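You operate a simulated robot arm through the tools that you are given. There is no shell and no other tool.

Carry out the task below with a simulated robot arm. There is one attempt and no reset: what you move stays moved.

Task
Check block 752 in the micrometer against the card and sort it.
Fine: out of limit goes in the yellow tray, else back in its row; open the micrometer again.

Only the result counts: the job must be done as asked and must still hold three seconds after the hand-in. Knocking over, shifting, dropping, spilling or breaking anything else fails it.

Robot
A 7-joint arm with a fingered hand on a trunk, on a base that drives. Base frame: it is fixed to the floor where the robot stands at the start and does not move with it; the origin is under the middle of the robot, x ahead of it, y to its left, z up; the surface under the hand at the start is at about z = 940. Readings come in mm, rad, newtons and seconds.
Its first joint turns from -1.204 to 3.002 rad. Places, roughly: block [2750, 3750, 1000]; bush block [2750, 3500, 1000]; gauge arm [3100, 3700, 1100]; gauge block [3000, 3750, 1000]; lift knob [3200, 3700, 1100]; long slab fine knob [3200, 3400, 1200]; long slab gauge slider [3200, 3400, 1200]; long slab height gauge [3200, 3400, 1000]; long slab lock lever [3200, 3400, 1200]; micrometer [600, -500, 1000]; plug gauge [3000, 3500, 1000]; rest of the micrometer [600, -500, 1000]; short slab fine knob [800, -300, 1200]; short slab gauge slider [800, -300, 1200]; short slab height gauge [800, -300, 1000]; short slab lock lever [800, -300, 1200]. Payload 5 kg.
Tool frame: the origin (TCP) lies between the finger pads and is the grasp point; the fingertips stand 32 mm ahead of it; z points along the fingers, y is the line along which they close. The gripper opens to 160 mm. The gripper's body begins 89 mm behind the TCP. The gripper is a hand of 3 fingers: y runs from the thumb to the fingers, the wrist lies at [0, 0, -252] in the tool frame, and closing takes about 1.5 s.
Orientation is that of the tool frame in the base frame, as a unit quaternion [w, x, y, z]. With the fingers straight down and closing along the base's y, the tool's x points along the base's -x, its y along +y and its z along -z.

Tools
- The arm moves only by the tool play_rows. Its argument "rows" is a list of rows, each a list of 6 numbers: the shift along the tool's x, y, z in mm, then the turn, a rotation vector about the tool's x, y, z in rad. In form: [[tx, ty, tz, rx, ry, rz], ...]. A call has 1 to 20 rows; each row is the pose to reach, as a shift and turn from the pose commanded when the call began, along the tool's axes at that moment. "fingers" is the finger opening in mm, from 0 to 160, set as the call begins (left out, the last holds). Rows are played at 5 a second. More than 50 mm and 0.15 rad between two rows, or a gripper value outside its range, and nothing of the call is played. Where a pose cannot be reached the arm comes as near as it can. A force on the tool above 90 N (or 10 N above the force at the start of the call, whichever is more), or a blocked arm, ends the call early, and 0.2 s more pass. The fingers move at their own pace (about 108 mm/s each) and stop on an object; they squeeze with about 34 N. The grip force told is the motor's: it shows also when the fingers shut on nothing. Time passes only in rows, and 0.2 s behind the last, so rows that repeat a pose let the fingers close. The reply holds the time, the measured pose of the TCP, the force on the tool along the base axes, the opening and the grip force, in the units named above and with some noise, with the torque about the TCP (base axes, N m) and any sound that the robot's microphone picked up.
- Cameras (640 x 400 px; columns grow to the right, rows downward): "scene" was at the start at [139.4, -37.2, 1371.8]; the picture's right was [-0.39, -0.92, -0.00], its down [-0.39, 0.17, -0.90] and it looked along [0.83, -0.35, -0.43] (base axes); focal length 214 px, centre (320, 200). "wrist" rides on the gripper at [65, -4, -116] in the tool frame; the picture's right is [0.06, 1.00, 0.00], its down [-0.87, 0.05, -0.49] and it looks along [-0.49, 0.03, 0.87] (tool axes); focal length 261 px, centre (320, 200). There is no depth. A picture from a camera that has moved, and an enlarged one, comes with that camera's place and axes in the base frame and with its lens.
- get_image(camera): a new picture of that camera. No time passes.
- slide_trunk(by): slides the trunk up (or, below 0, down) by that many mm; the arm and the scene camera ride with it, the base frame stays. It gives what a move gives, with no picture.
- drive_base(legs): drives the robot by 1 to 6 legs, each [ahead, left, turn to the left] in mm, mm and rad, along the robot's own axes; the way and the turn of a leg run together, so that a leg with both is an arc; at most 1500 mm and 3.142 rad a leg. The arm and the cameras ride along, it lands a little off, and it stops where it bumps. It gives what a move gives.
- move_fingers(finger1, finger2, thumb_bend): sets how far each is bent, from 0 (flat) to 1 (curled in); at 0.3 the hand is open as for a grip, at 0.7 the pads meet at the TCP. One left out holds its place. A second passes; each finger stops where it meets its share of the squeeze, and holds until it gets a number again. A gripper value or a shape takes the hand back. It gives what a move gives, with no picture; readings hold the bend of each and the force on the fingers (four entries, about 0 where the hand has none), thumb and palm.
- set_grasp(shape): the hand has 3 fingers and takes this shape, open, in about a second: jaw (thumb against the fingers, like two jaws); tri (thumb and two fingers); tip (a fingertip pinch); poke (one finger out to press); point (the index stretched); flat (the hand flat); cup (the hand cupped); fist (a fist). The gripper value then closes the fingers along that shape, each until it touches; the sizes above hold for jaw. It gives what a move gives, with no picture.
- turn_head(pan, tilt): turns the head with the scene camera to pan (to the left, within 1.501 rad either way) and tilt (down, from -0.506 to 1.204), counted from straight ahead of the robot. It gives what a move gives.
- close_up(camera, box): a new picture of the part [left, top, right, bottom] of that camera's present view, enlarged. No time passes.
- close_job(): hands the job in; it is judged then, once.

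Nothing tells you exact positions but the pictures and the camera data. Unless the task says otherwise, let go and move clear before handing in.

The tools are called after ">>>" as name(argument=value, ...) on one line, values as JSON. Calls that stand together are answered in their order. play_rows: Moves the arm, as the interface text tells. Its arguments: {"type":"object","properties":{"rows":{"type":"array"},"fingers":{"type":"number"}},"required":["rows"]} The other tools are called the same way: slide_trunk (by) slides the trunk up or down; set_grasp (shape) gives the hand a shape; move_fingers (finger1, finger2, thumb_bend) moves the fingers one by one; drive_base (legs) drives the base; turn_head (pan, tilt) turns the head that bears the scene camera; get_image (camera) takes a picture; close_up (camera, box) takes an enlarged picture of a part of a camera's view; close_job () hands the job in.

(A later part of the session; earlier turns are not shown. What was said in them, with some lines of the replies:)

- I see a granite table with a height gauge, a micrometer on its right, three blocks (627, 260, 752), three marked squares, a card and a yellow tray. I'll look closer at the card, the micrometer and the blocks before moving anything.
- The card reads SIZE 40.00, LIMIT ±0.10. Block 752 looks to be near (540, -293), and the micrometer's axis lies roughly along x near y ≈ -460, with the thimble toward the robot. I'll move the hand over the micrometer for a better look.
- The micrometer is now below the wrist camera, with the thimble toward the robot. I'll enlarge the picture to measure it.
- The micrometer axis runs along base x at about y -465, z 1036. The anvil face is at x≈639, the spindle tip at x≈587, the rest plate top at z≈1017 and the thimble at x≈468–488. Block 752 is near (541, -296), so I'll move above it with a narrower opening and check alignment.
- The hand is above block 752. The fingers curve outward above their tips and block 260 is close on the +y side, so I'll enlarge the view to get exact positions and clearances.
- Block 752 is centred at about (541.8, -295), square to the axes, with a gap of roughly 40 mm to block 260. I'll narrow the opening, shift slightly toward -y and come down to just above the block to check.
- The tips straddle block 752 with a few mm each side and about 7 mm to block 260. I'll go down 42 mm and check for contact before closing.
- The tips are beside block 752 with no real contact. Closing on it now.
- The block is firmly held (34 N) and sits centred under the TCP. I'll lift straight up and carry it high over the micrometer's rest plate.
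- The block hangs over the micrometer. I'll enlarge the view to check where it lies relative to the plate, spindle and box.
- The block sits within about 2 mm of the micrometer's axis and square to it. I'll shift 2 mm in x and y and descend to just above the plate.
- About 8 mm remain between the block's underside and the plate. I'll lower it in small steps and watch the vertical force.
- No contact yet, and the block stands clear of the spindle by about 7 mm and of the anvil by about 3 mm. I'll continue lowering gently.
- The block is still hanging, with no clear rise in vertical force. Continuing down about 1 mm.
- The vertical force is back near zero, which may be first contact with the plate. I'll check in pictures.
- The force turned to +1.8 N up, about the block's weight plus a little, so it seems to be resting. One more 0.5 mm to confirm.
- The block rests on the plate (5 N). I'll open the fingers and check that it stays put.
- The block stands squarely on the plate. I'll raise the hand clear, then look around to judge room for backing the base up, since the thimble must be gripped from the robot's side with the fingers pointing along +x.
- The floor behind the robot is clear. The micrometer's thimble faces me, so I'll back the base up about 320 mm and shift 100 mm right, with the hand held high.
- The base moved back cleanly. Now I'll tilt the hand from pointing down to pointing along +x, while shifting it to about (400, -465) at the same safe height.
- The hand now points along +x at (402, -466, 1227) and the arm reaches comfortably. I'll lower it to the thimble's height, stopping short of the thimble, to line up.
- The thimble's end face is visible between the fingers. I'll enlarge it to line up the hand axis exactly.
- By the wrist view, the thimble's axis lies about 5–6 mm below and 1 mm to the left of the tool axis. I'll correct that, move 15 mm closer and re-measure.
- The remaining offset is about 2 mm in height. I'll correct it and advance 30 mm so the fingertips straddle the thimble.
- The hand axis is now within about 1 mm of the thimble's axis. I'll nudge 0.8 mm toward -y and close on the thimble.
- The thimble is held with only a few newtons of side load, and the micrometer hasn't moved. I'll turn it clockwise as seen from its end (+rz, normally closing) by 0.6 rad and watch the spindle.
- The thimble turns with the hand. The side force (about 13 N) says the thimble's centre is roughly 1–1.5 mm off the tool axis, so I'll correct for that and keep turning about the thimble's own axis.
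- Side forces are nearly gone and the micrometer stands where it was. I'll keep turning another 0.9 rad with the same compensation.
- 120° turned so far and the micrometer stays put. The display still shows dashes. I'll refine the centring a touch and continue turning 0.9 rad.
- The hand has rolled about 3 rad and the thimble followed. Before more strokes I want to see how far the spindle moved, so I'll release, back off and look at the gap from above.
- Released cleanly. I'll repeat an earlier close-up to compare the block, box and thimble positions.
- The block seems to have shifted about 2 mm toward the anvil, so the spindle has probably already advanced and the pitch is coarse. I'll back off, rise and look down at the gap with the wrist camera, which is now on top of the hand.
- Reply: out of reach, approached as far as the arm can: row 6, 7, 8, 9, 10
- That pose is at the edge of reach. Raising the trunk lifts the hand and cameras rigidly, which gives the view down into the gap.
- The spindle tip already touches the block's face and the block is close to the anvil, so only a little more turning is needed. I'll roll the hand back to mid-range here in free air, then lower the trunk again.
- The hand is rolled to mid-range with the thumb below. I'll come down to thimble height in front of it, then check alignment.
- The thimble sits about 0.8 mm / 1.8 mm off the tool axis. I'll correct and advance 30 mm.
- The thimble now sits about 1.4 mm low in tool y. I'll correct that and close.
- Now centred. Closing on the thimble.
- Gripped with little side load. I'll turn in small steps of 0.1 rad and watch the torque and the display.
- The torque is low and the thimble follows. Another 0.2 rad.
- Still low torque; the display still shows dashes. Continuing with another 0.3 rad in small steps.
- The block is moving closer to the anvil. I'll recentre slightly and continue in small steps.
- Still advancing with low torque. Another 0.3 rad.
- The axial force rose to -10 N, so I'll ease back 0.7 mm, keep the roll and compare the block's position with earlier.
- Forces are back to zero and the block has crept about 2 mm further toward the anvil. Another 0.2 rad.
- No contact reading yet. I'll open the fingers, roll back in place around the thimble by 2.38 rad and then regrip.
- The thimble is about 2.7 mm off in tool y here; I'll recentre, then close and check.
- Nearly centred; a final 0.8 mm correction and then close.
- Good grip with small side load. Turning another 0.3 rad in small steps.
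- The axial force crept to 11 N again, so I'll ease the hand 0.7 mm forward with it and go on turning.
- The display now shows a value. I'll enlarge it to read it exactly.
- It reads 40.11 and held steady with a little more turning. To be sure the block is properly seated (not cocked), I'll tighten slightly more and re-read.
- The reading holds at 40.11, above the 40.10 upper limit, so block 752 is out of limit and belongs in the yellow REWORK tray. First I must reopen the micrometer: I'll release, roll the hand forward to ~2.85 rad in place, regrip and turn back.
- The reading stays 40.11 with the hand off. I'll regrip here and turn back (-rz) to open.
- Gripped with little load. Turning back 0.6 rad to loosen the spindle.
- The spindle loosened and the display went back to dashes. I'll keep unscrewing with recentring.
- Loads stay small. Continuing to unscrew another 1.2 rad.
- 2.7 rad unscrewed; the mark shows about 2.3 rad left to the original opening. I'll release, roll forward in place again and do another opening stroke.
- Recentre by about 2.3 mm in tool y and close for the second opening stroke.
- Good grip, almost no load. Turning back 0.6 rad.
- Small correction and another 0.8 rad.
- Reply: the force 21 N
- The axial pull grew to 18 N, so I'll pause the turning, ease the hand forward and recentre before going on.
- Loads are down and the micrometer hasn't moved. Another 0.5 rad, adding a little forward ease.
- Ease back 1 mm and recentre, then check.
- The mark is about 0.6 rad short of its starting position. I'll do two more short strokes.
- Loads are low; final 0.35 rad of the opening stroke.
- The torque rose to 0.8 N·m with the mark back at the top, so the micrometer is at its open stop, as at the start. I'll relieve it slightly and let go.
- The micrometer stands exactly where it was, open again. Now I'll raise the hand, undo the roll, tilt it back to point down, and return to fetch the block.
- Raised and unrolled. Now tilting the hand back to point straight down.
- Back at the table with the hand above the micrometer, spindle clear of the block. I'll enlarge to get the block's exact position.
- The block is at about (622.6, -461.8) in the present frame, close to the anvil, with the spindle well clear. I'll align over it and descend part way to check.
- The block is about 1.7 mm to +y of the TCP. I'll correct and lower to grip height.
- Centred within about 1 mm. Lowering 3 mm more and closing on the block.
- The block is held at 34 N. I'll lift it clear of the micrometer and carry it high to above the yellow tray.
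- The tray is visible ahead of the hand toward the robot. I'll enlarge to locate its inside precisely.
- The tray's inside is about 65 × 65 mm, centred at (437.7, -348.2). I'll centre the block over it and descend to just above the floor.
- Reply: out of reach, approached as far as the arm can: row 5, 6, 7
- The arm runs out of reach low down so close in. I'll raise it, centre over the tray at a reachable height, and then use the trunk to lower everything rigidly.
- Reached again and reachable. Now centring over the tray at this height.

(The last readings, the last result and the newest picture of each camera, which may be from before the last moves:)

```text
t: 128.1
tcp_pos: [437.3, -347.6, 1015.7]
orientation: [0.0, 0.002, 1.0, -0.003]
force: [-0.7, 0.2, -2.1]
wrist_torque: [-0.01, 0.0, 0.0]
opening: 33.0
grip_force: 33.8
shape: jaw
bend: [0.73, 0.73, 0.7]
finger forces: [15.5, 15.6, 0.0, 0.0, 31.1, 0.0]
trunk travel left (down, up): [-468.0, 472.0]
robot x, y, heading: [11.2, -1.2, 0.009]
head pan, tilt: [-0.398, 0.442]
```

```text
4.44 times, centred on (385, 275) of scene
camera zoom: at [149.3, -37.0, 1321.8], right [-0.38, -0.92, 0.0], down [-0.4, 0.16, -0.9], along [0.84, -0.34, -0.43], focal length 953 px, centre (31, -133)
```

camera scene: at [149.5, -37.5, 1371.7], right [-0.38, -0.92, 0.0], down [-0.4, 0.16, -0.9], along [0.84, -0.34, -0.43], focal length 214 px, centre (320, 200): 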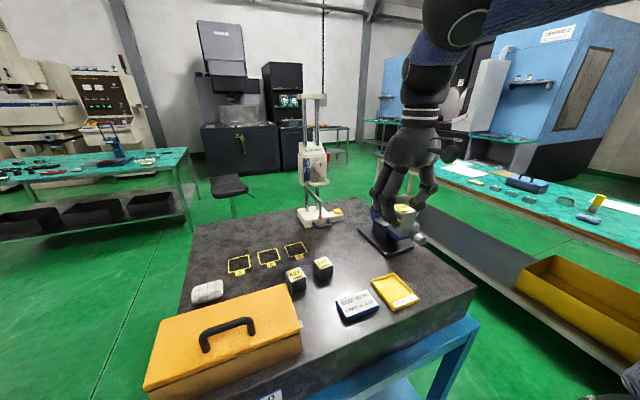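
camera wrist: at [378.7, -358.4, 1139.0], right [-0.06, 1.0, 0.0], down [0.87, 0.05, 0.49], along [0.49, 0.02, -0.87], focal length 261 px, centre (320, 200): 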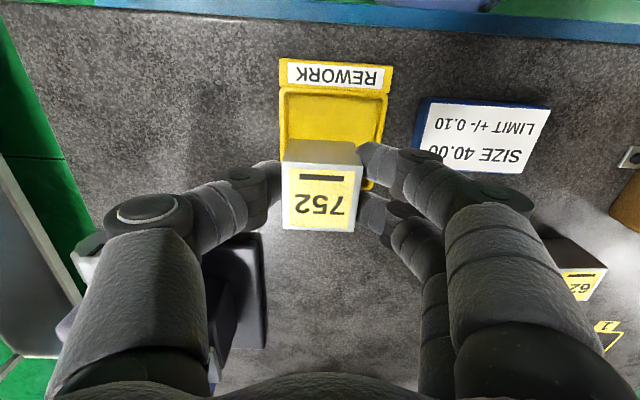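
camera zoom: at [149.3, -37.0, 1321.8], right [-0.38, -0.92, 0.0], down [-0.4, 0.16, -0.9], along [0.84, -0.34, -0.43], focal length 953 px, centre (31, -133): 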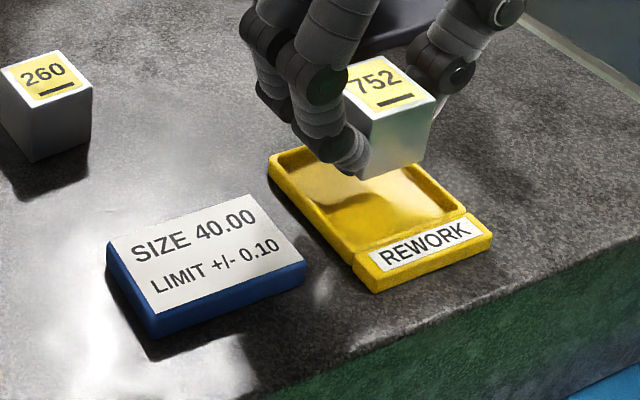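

The block is centred over the tray. Lowering the trunk another 22 mm, then checking clearance to the rim and floor.

>>> slide_trunk(by=-22)

>>> close_up(camera="wrist", box=[250, 80, 410, 240])

>>> close_up(camera="scene", box=[345, 230, 425, 300])

```text
t: 128.8
tcp_pos: [438.8, -349.1, 995.1]
orientation: [0.0, 0.001, 1.0, -0.002]
force: [0.2, 0.4, -1.2]
wrist_torque: [0.0, 0.0, 0.01]
opening: 33.2
grip_force: 34.4
shape: jaw
bend: [0.73, 0.73, 0.7]
finger forces: [15.5, 15.6, 0.1, 0.0, 31.0, 0.0]
trunk travel left (down, up): [-446.0, 494.0]
robot x, y, heading: [7.8, -1.6, 0.005]
head pan, tilt: [-0.398, 0.442]
```

```text
2.50 times, centred on (330, 160) of wrist
camera zoom: at [372.5, -350.7, 1110.6], right [-0.06, 1.0, 0.0], down [0.87, 0.05, 0.49], along [0.49, 0.02, -0.87], focal length 652 px, centre (295, 300)
```

zoom: 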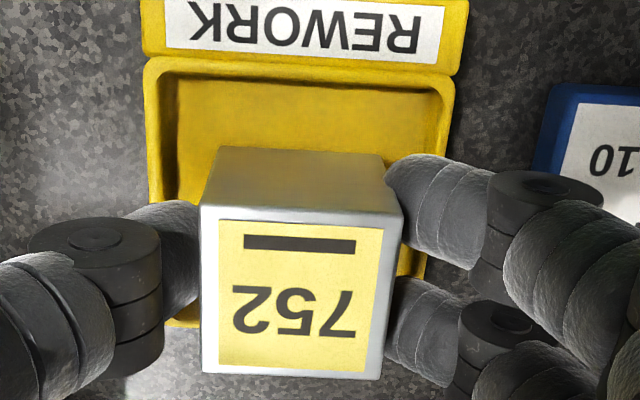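

```text
5.71 times, centred on (385, 265) of scene
camera zoom: at [149.3, -37.0, 1299.8], right [-0.38, -0.92, 0.0], down [-0.4, 0.16, -0.9], along [0.84, -0.34, -0.43], focal length 1226 px, centre (-51, -171)
```

zoom: 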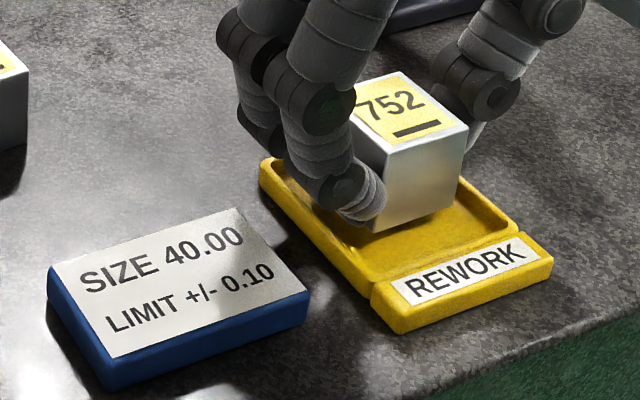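

The block is above the tray floor by under 10 mm and clear of the rims. Lowering gently with the arm.

>>> play_rows(rows=[[0, 0, 2, 0, 0, 0], [0, 0, 4, 0, 0, 0], [0, 0, 4, 0, 0, 0]])

>>> play_rows(rows=[[0, 0, 0.7, 0, 0, 0], [0, 0, 1.4, 0, 0, 0], [0, 0, 1.4, 0, 0, 0]])

```text
t: 129.6
tcp_pos: [437.9, -346.5, 990.1]
orientation: [0.0, 0.002, 1.0, -0.003]
force: [-0.8, -0.6, -1.5]
wrist_torque: [0.03, 0.0, 0.03]
opening: 32.9
grip_force: 34.0
shape: jaw
bend: [0.73, 0.73, 0.7]
finger forces: [15.6, 15.5, 0.0, 0.0, 31.0, 0.0]
trunk travel left (down, up): [-446.0, 494.0]
robot x, y, heading: [9.8, -1.5, 0.006]
head pan, tilt: [-0.398, 0.442]
```

```text
t: 130.4
tcp_pos: [438.4, -347.6, 989.8]
orientation: [0.0, 0.002, 1.0, -0.003]
force: [-0.2, 0.4, -1.8]
wrist_torque: [0.0, -0.05, 0.02]
opening: 33.0
grip_force: 34.3
shape: jaw
bend: [0.73, 0.73, 0.7]
finger forces: [15.6, 15.6, 0.1, 0.1, 31.1, 0.0]
trunk travel left (down, up): [-446.0, 494.0]
robot x, y, heading: [8.2, -1.6, 0.003]
head pan, tilt: [-0.398, 0.442]
```

No contact yet (weight still hanging). Continuing in small steps.

>>> play_rows(rows=[[0, 0, 0.7, 0, 0, 0], [0, 0, 1.4, 0, 0, 0], [0, 0, 1.4, 0, 0, 0]])

>>> play_rows(rows=[[0, 0, 0.6, 0, 0, 0], [0, 0, 1.2, 0, 0, 0], [0, 0, 1.2, 0, 0, 0]])

>>> close_up(camera="scene", box=[345, 230, 425, 300])

```text
t: 131.2
tcp_pos: [438.7, -348.1, 988.7]
orientation: [-0.001, 0.002, 1.0, -0.002]
force: [-0.5, -0.1, -1.3]
wrist_torque: [0.01, 0.02, -0.01]
opening: 33.0
grip_force: 33.6
shape: jaw
bend: [0.73, 0.73, 0.7]
finger forces: [15.5, 15.5, 0.0, 0.0, 31.1, 0.0]
trunk travel left (down, up): [-446.0, 494.0]
robot x, y, heading: [9.4, -0.9, 0.01]
head pan, tilt: [-0.398, 0.442]
```

```text
t: 132.0
tcp_pos: [438.3, -347.3, 986.8]
orientation: [0.001, 0.001, 1.0, -0.004]
force: [-0.6, -0.5, -2.5]
wrist_torque: [0.01, 0.02, -0.02]
opening: 33.4
grip_force: 33.4
shape: jaw
bend: [0.73, 0.73, 0.7]
finger forces: [15.5, 15.6, 0.0, 0.0, 31.1, 0.0]
trunk travel left (down, up): [-446.0, 494.0]
robot x, y, heading: [9.7, -2.0, 0.007]
head pan, tilt: [-0.398, 0.442]
```

```text
5.71 times, centred on (385, 265) of scene
camera zoom: at [149.5, -37.2, 1299.7], right [-0.38, -0.92, 0.0], down [-0.4, 0.16, -0.9], along [0.84, -0.34, -0.43], focal length 1226 px, centre (-51, -171)
```

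zoom: 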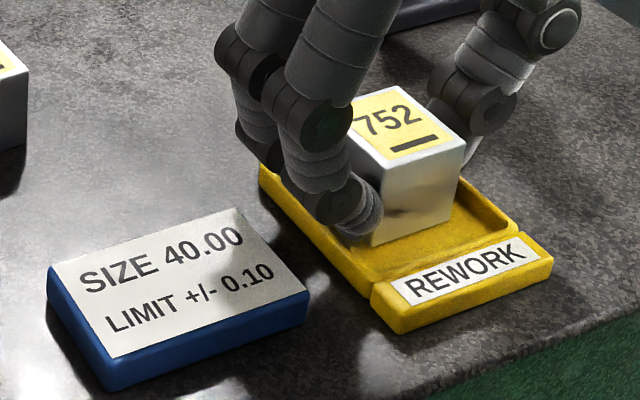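

Very close to the floor now. Continuing in 1 mm steps.

>>> play_rows(rows=[[0, 0, 0.5, 0, 0, 0], [0, 0, 1.0, 0, 0, 0], [0, 0, 1.0, 0, 0, 0]])

>>> play_rows(rows=[[0, 0, 0.5, 0, 0, 0], [0, 0, 0.8, 0, 0, 0], [0, 0, 0.8, 0, 0, 0]])

```text
t: 132.8
tcp_pos: [436.4, -346.7, 985.4]
orientation: [0.0, 0.001, 1.0, -0.002]
force: [-0.4, 0.4, 1.4]
wrist_torque: [0.0, 0.0, 0.0]
opening: 33.1
grip_force: 34.0
shape: jaw
bend: [0.73, 0.73, 0.7]
finger forces: [15.7, 15.7, 0.0, 0.1, 31.5, 0.0]
trunk travel left (down, up): [-446.0, 494.0]
robot x, y, heading: [9.1, -1.6, 0.005]
head pan, tilt: [-0.398, 0.442]
```

```text
t: 133.6
tcp_pos: [437.2, -346.8, 986.2]
orientation: [0.001, 0.002, 1.0, -0.002]
force: [-2.8, 1.5, 14.6]
wrist_torque: [0.13, 0.04, 0.01]
opening: 33.1
grip_force: 34.4
shape: jaw
bend: [0.73, 0.73, 0.7]
finger forces: [17.9, 18.0, 0.0, 0.1, 34.7, 0.1]
trunk travel left (down, up): [-446.0, 494.0]
robot x, y, heading: [9.8, -4.5, 0.01]
head pan, tilt: [-0.398, 0.442]
```

Firm contact (14.6 N). I'll ease up 0.7 mm and check that it is the block on the tray floor rather than a finger on the rim.

>>> play_rows(rows=[[0, 0, -0.7, 0, 0, 0], [0, 0, -0.7, 0, 0, 0]])

>>> close_up(camera="scene", box=[365, 255, 415, 290])

>>> close_up(camera="wrist", box=[250, 80, 410, 240])

```text
t: 134.2
tcp_pos: [437.8, -346.9, 985.4]
orientation: [0.0, 0.002, 1.0, -0.003]
force: [-0.3, 1.5, 9.0]
wrist_torque: [0.15, 0.02, 0.04]
opening: 33.5
grip_force: 34.1
shape: jaw
bend: [0.73, 0.73, 0.7]
finger forces: [17.8, 17.9, 0.1, 0.0, 34.0, 0.0]
trunk travel left (down, up): [-446.0, 494.0]
robot x, y, heading: [8.9, -1.1, 0.007]
head pan, tilt: [-0.398, 0.442]
```

```text
11.43 times, centred on (390, 272) of scene
camera zoom: at [149.1, -36.8, 1299.7], right [-0.38, -0.92, 0.0], down [-0.4, 0.16, -0.9], along [0.84, -0.34, -0.43], focal length 2451 px, centre (-480, -629)
```

zoom: 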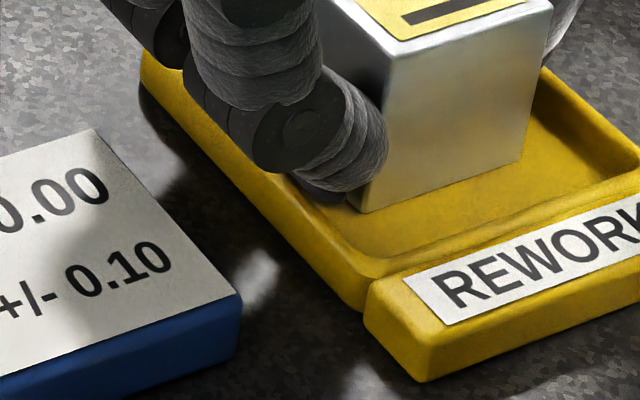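

```text
2.50 times, centred on (330, 160) of wrist
camera zoom: at [372.4, -350.6, 1101.3], right [-0.06, 1.0, 0.0], down [0.87, 0.05, 0.49], along [0.49, 0.02, -0.87], focal length 652 px, centre (295, 300)
```

zoom: 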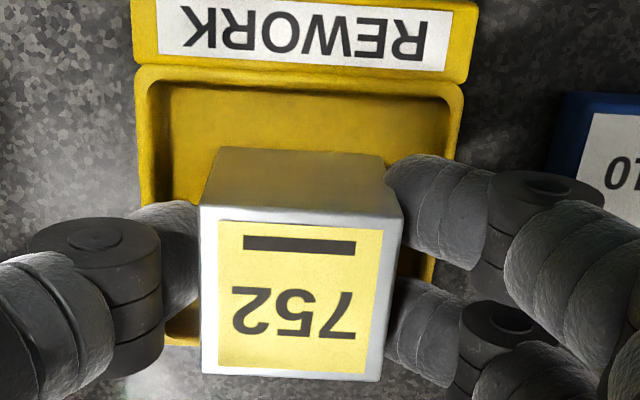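

The block's base rests on the tray floor. I'll open only slightly (to 46 mm) so the fingers don't push on the rim, then lift straight up.

>>> play_rows(rows=[[0, 0, -0.4, 0, 0, 0], [0, 0, -0.4, 0, 0, 0], [0, 0, -0.4, 0, 0, 0]], fingers=46)

>>> close_up(camera="wrist", box=[250, 80, 410, 240])

>>> close_up(camera="scene", box=[345, 230, 425, 300])

```text
t: 135.0
tcp_pos: [437.5, -348.1, 986.6]
orientation: [0.0, 0.002, 1.0, -0.003]
force: [0.3, 1.6, 0.1]
wrist_torque: [0.02, -0.01, -0.01]
opening: 45.6
grip_force: 0.2
shape: jaw
bend: [0.73, 0.73, 0.7]
finger forces: [0.0, 0.0, 0.0, 0.1, 0.1, 0.0]
trunk travel left (down, up): [-446.0, 494.0]
robot x, y, heading: [9.1, 0.1, 0.008]
head pan, tilt: [-0.398, 0.442]
```

```text
2.50 times, centred on (330, 160) of wrist
camera zoom: at [372.6, -351.2, 1102.1], right [-0.06, 1.0, 0.0], down [0.87, 0.05, 0.49], along [0.49, 0.02, -0.87], focal length 652 px, centre (295, 300)
```

zoom: 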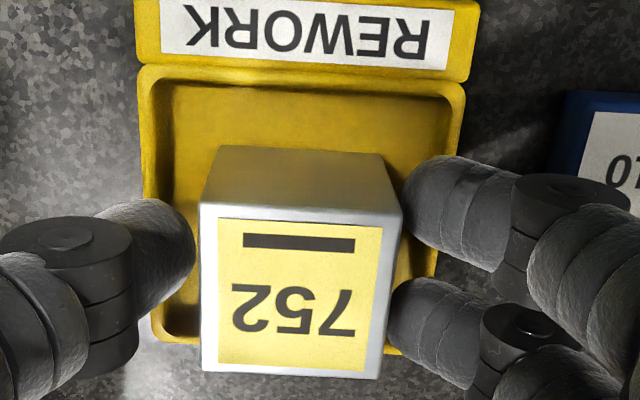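

```text
5.71 times, centred on (385, 265) of scene
camera zoom: at [149.4, -37.3, 1299.7], right [-0.38, -0.92, 0.0], down [-0.4, 0.16, -0.9], along [0.84, -0.34, -0.43], focal length 1226 px, centre (-51, -171)
```

zoom: 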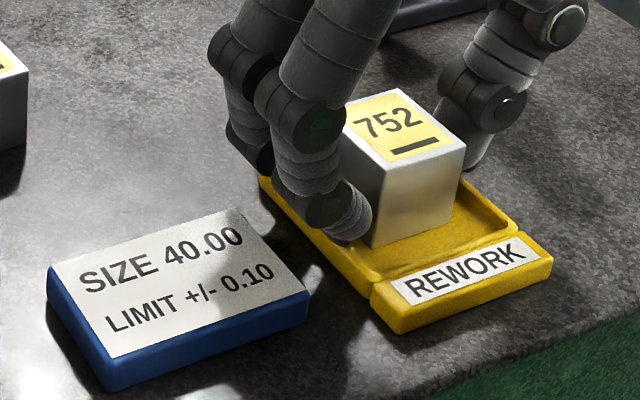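

Released with zero load; the tray hasn't moved. Lifting straight up now.

>>> play_rows(rows=[[0, 0, -5, 0, 0, 0], [0, 0, -15, 0, 0, 0], [0, 0, -35, 0, 0, 0], [0, 0, -65, 0, 0, 0], [0, 0, -100, 0, 0, 0], [0, 0, -140, 0, 0, 0], [0, 0, -170, 0, 0, 0]])

>>> slide_trunk(by=72)

>>> get_image(camera="wrist")

>>> get_image(camera="scene")

```text
t: 136.6
tcp_pos: [436.3, -347.8, 1156.2]
orientation: [0.0, 0.002, 1.0, -0.002]
force: [-0.5, -0.1, -0.1]
wrist_torque: [-0.03, -0.03, -0.02]
opening: 45.7
grip_force: 0.0
shape: jaw
bend: [0.73, 0.73, 0.7]
finger forces: [0.0, 0.0, 0.0, 0.0, 0.0, 0.0]
trunk travel left (down, up): [-446.0, 494.0]
robot x, y, heading: [10.6, -1.8, 0.008]
head pan, tilt: [-0.398, 0.442]
```

```text
t: 137.7
tcp_pos: [436.5, -348.9, 1226.9]
orientation: [0.001, 0.002, 1.0, -0.003]
force: [0.1, 0.1, 0.9]
wrist_torque: [0.03, -0.01, 0.01]
opening: 45.7
grip_force: 0.1
shape: jaw
bend: [0.73, 0.73, 0.7]
finger forces: [0.0, 0.1, 0.0, 0.0, 0.0, 0.1]
trunk travel left (down, up): [-518.0, 422.0]
robot x, y, heading: [10.9, 0.7, 0.005]
head pan, tilt: [-0.398, 0.442]
```

```text
taken
camera wrist: at [370.7, -352.0, 1343.9], right [-0.06, 1.0, 0.0], down [0.87, 0.05, 0.49], along [0.49, 0.02, -0.87], focal length 261 px, centre (320, 200)
```

wrist: 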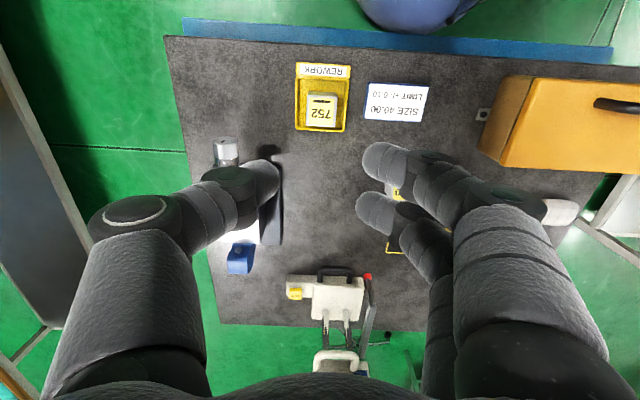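

```text
taken
camera scene: at [149.5, -37.4, 1371.6], right [-0.38, -0.92, 0.0], down [-0.4, 0.16, -0.9], along [0.84, -0.34, -0.43], focal length 214 px, centre (320, 200)
```

scene: 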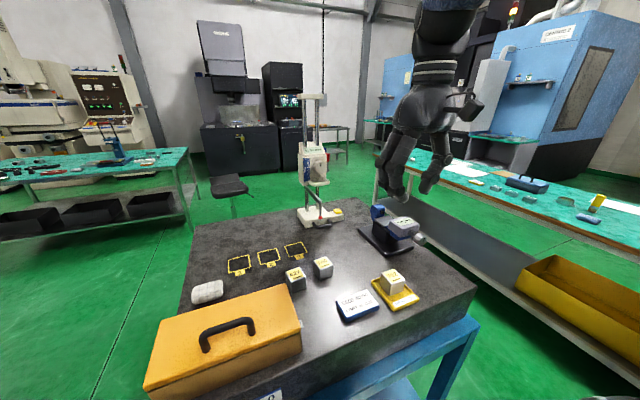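

Block 752 stands in the yellow tray. Final check of the tray, the micrometer and the rest of the table.

>>> close_up(camera="scene", box=[325, 190, 445, 320])

>>> close_up(camera="scene", box=[180, 200, 370, 320])

>>> close_up(camera="wrist", box=[280, 50, 440, 150])

```text
3.08 times, centred on (385, 255) of scene
camera zoom: at [149.5, -37.4, 1371.6], right [-0.38, -0.92, 0.0], down [-0.4, 0.16, -0.9], along [0.84, -0.34, -0.43], focal length 660 px, centre (120, 31)
```

zoom: 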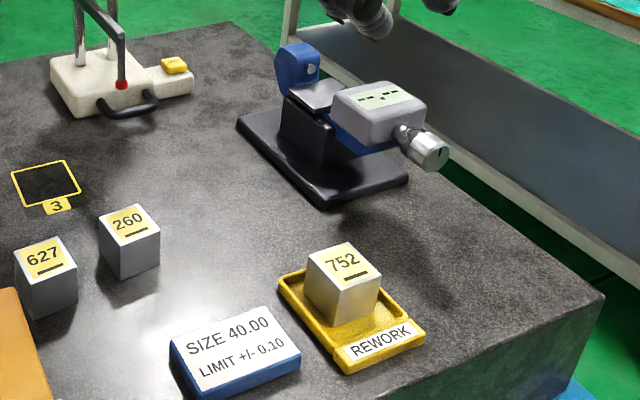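

```text
3.33 times, centred on (275, 260) of scene
camera zoom: at [149.5, -37.4, 1371.6], right [-0.38, -0.92, 0.0], down [-0.4, 0.16, -0.9], along [0.84, -0.34, -0.43], focal length 715 px, centre (470, 0)
```

zoom: 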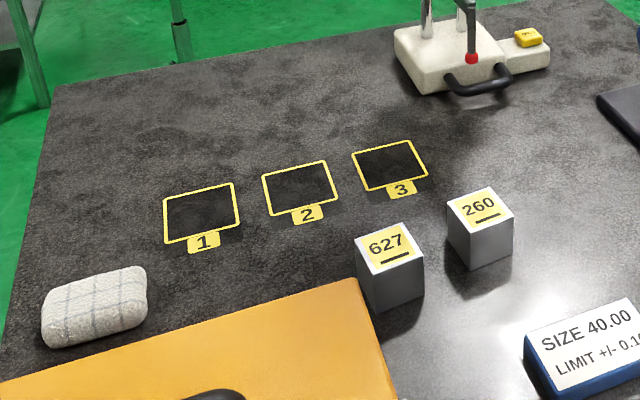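

```text
4.00 times, centred on (360, 100) of wrist
camera zoom: at [370.7, -352.0, 1343.9], right [-0.06, 1.0, 0.0], down [0.87, 0.05, 0.49], along [0.49, 0.02, -0.87], focal length 1043 px, centre (160, 600)
```

zoom: 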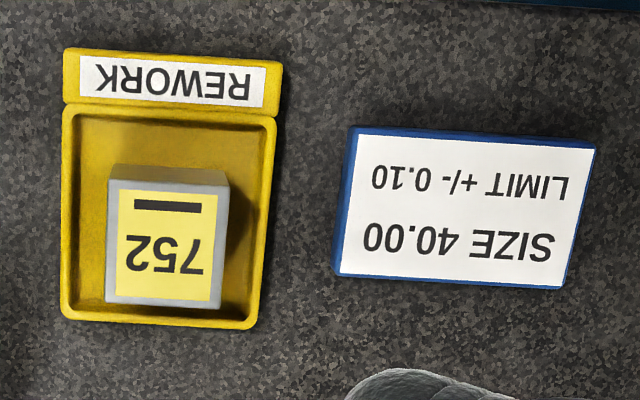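

The measured value was 40.11, above the 40.10 limit. Block 752 sits flat inside the yellow REWORK tray, the micrometer is open again and everything else is in place. The hand is clear, so I'm handing in.

>>> close_job()

```text
The job is handed in.
```

Block 752 measured 40.11 in the micrometer. The card allows 40.00 ± 0.10, so it is out of limit, and I put it in the yellow REWORK tray.

- **Reading:** it stayed at 40.11 when I turned the thimble a little further and after I let go of it.
- **Micrometer:** I turned it back to its open stop, and the display shows dashes again as at the start.
- **Rest of the table:** in the last pictures the micrometer, the card, blocks 260 and 627 and the tray looked unmoved. The hand was clear before I handed the job in.
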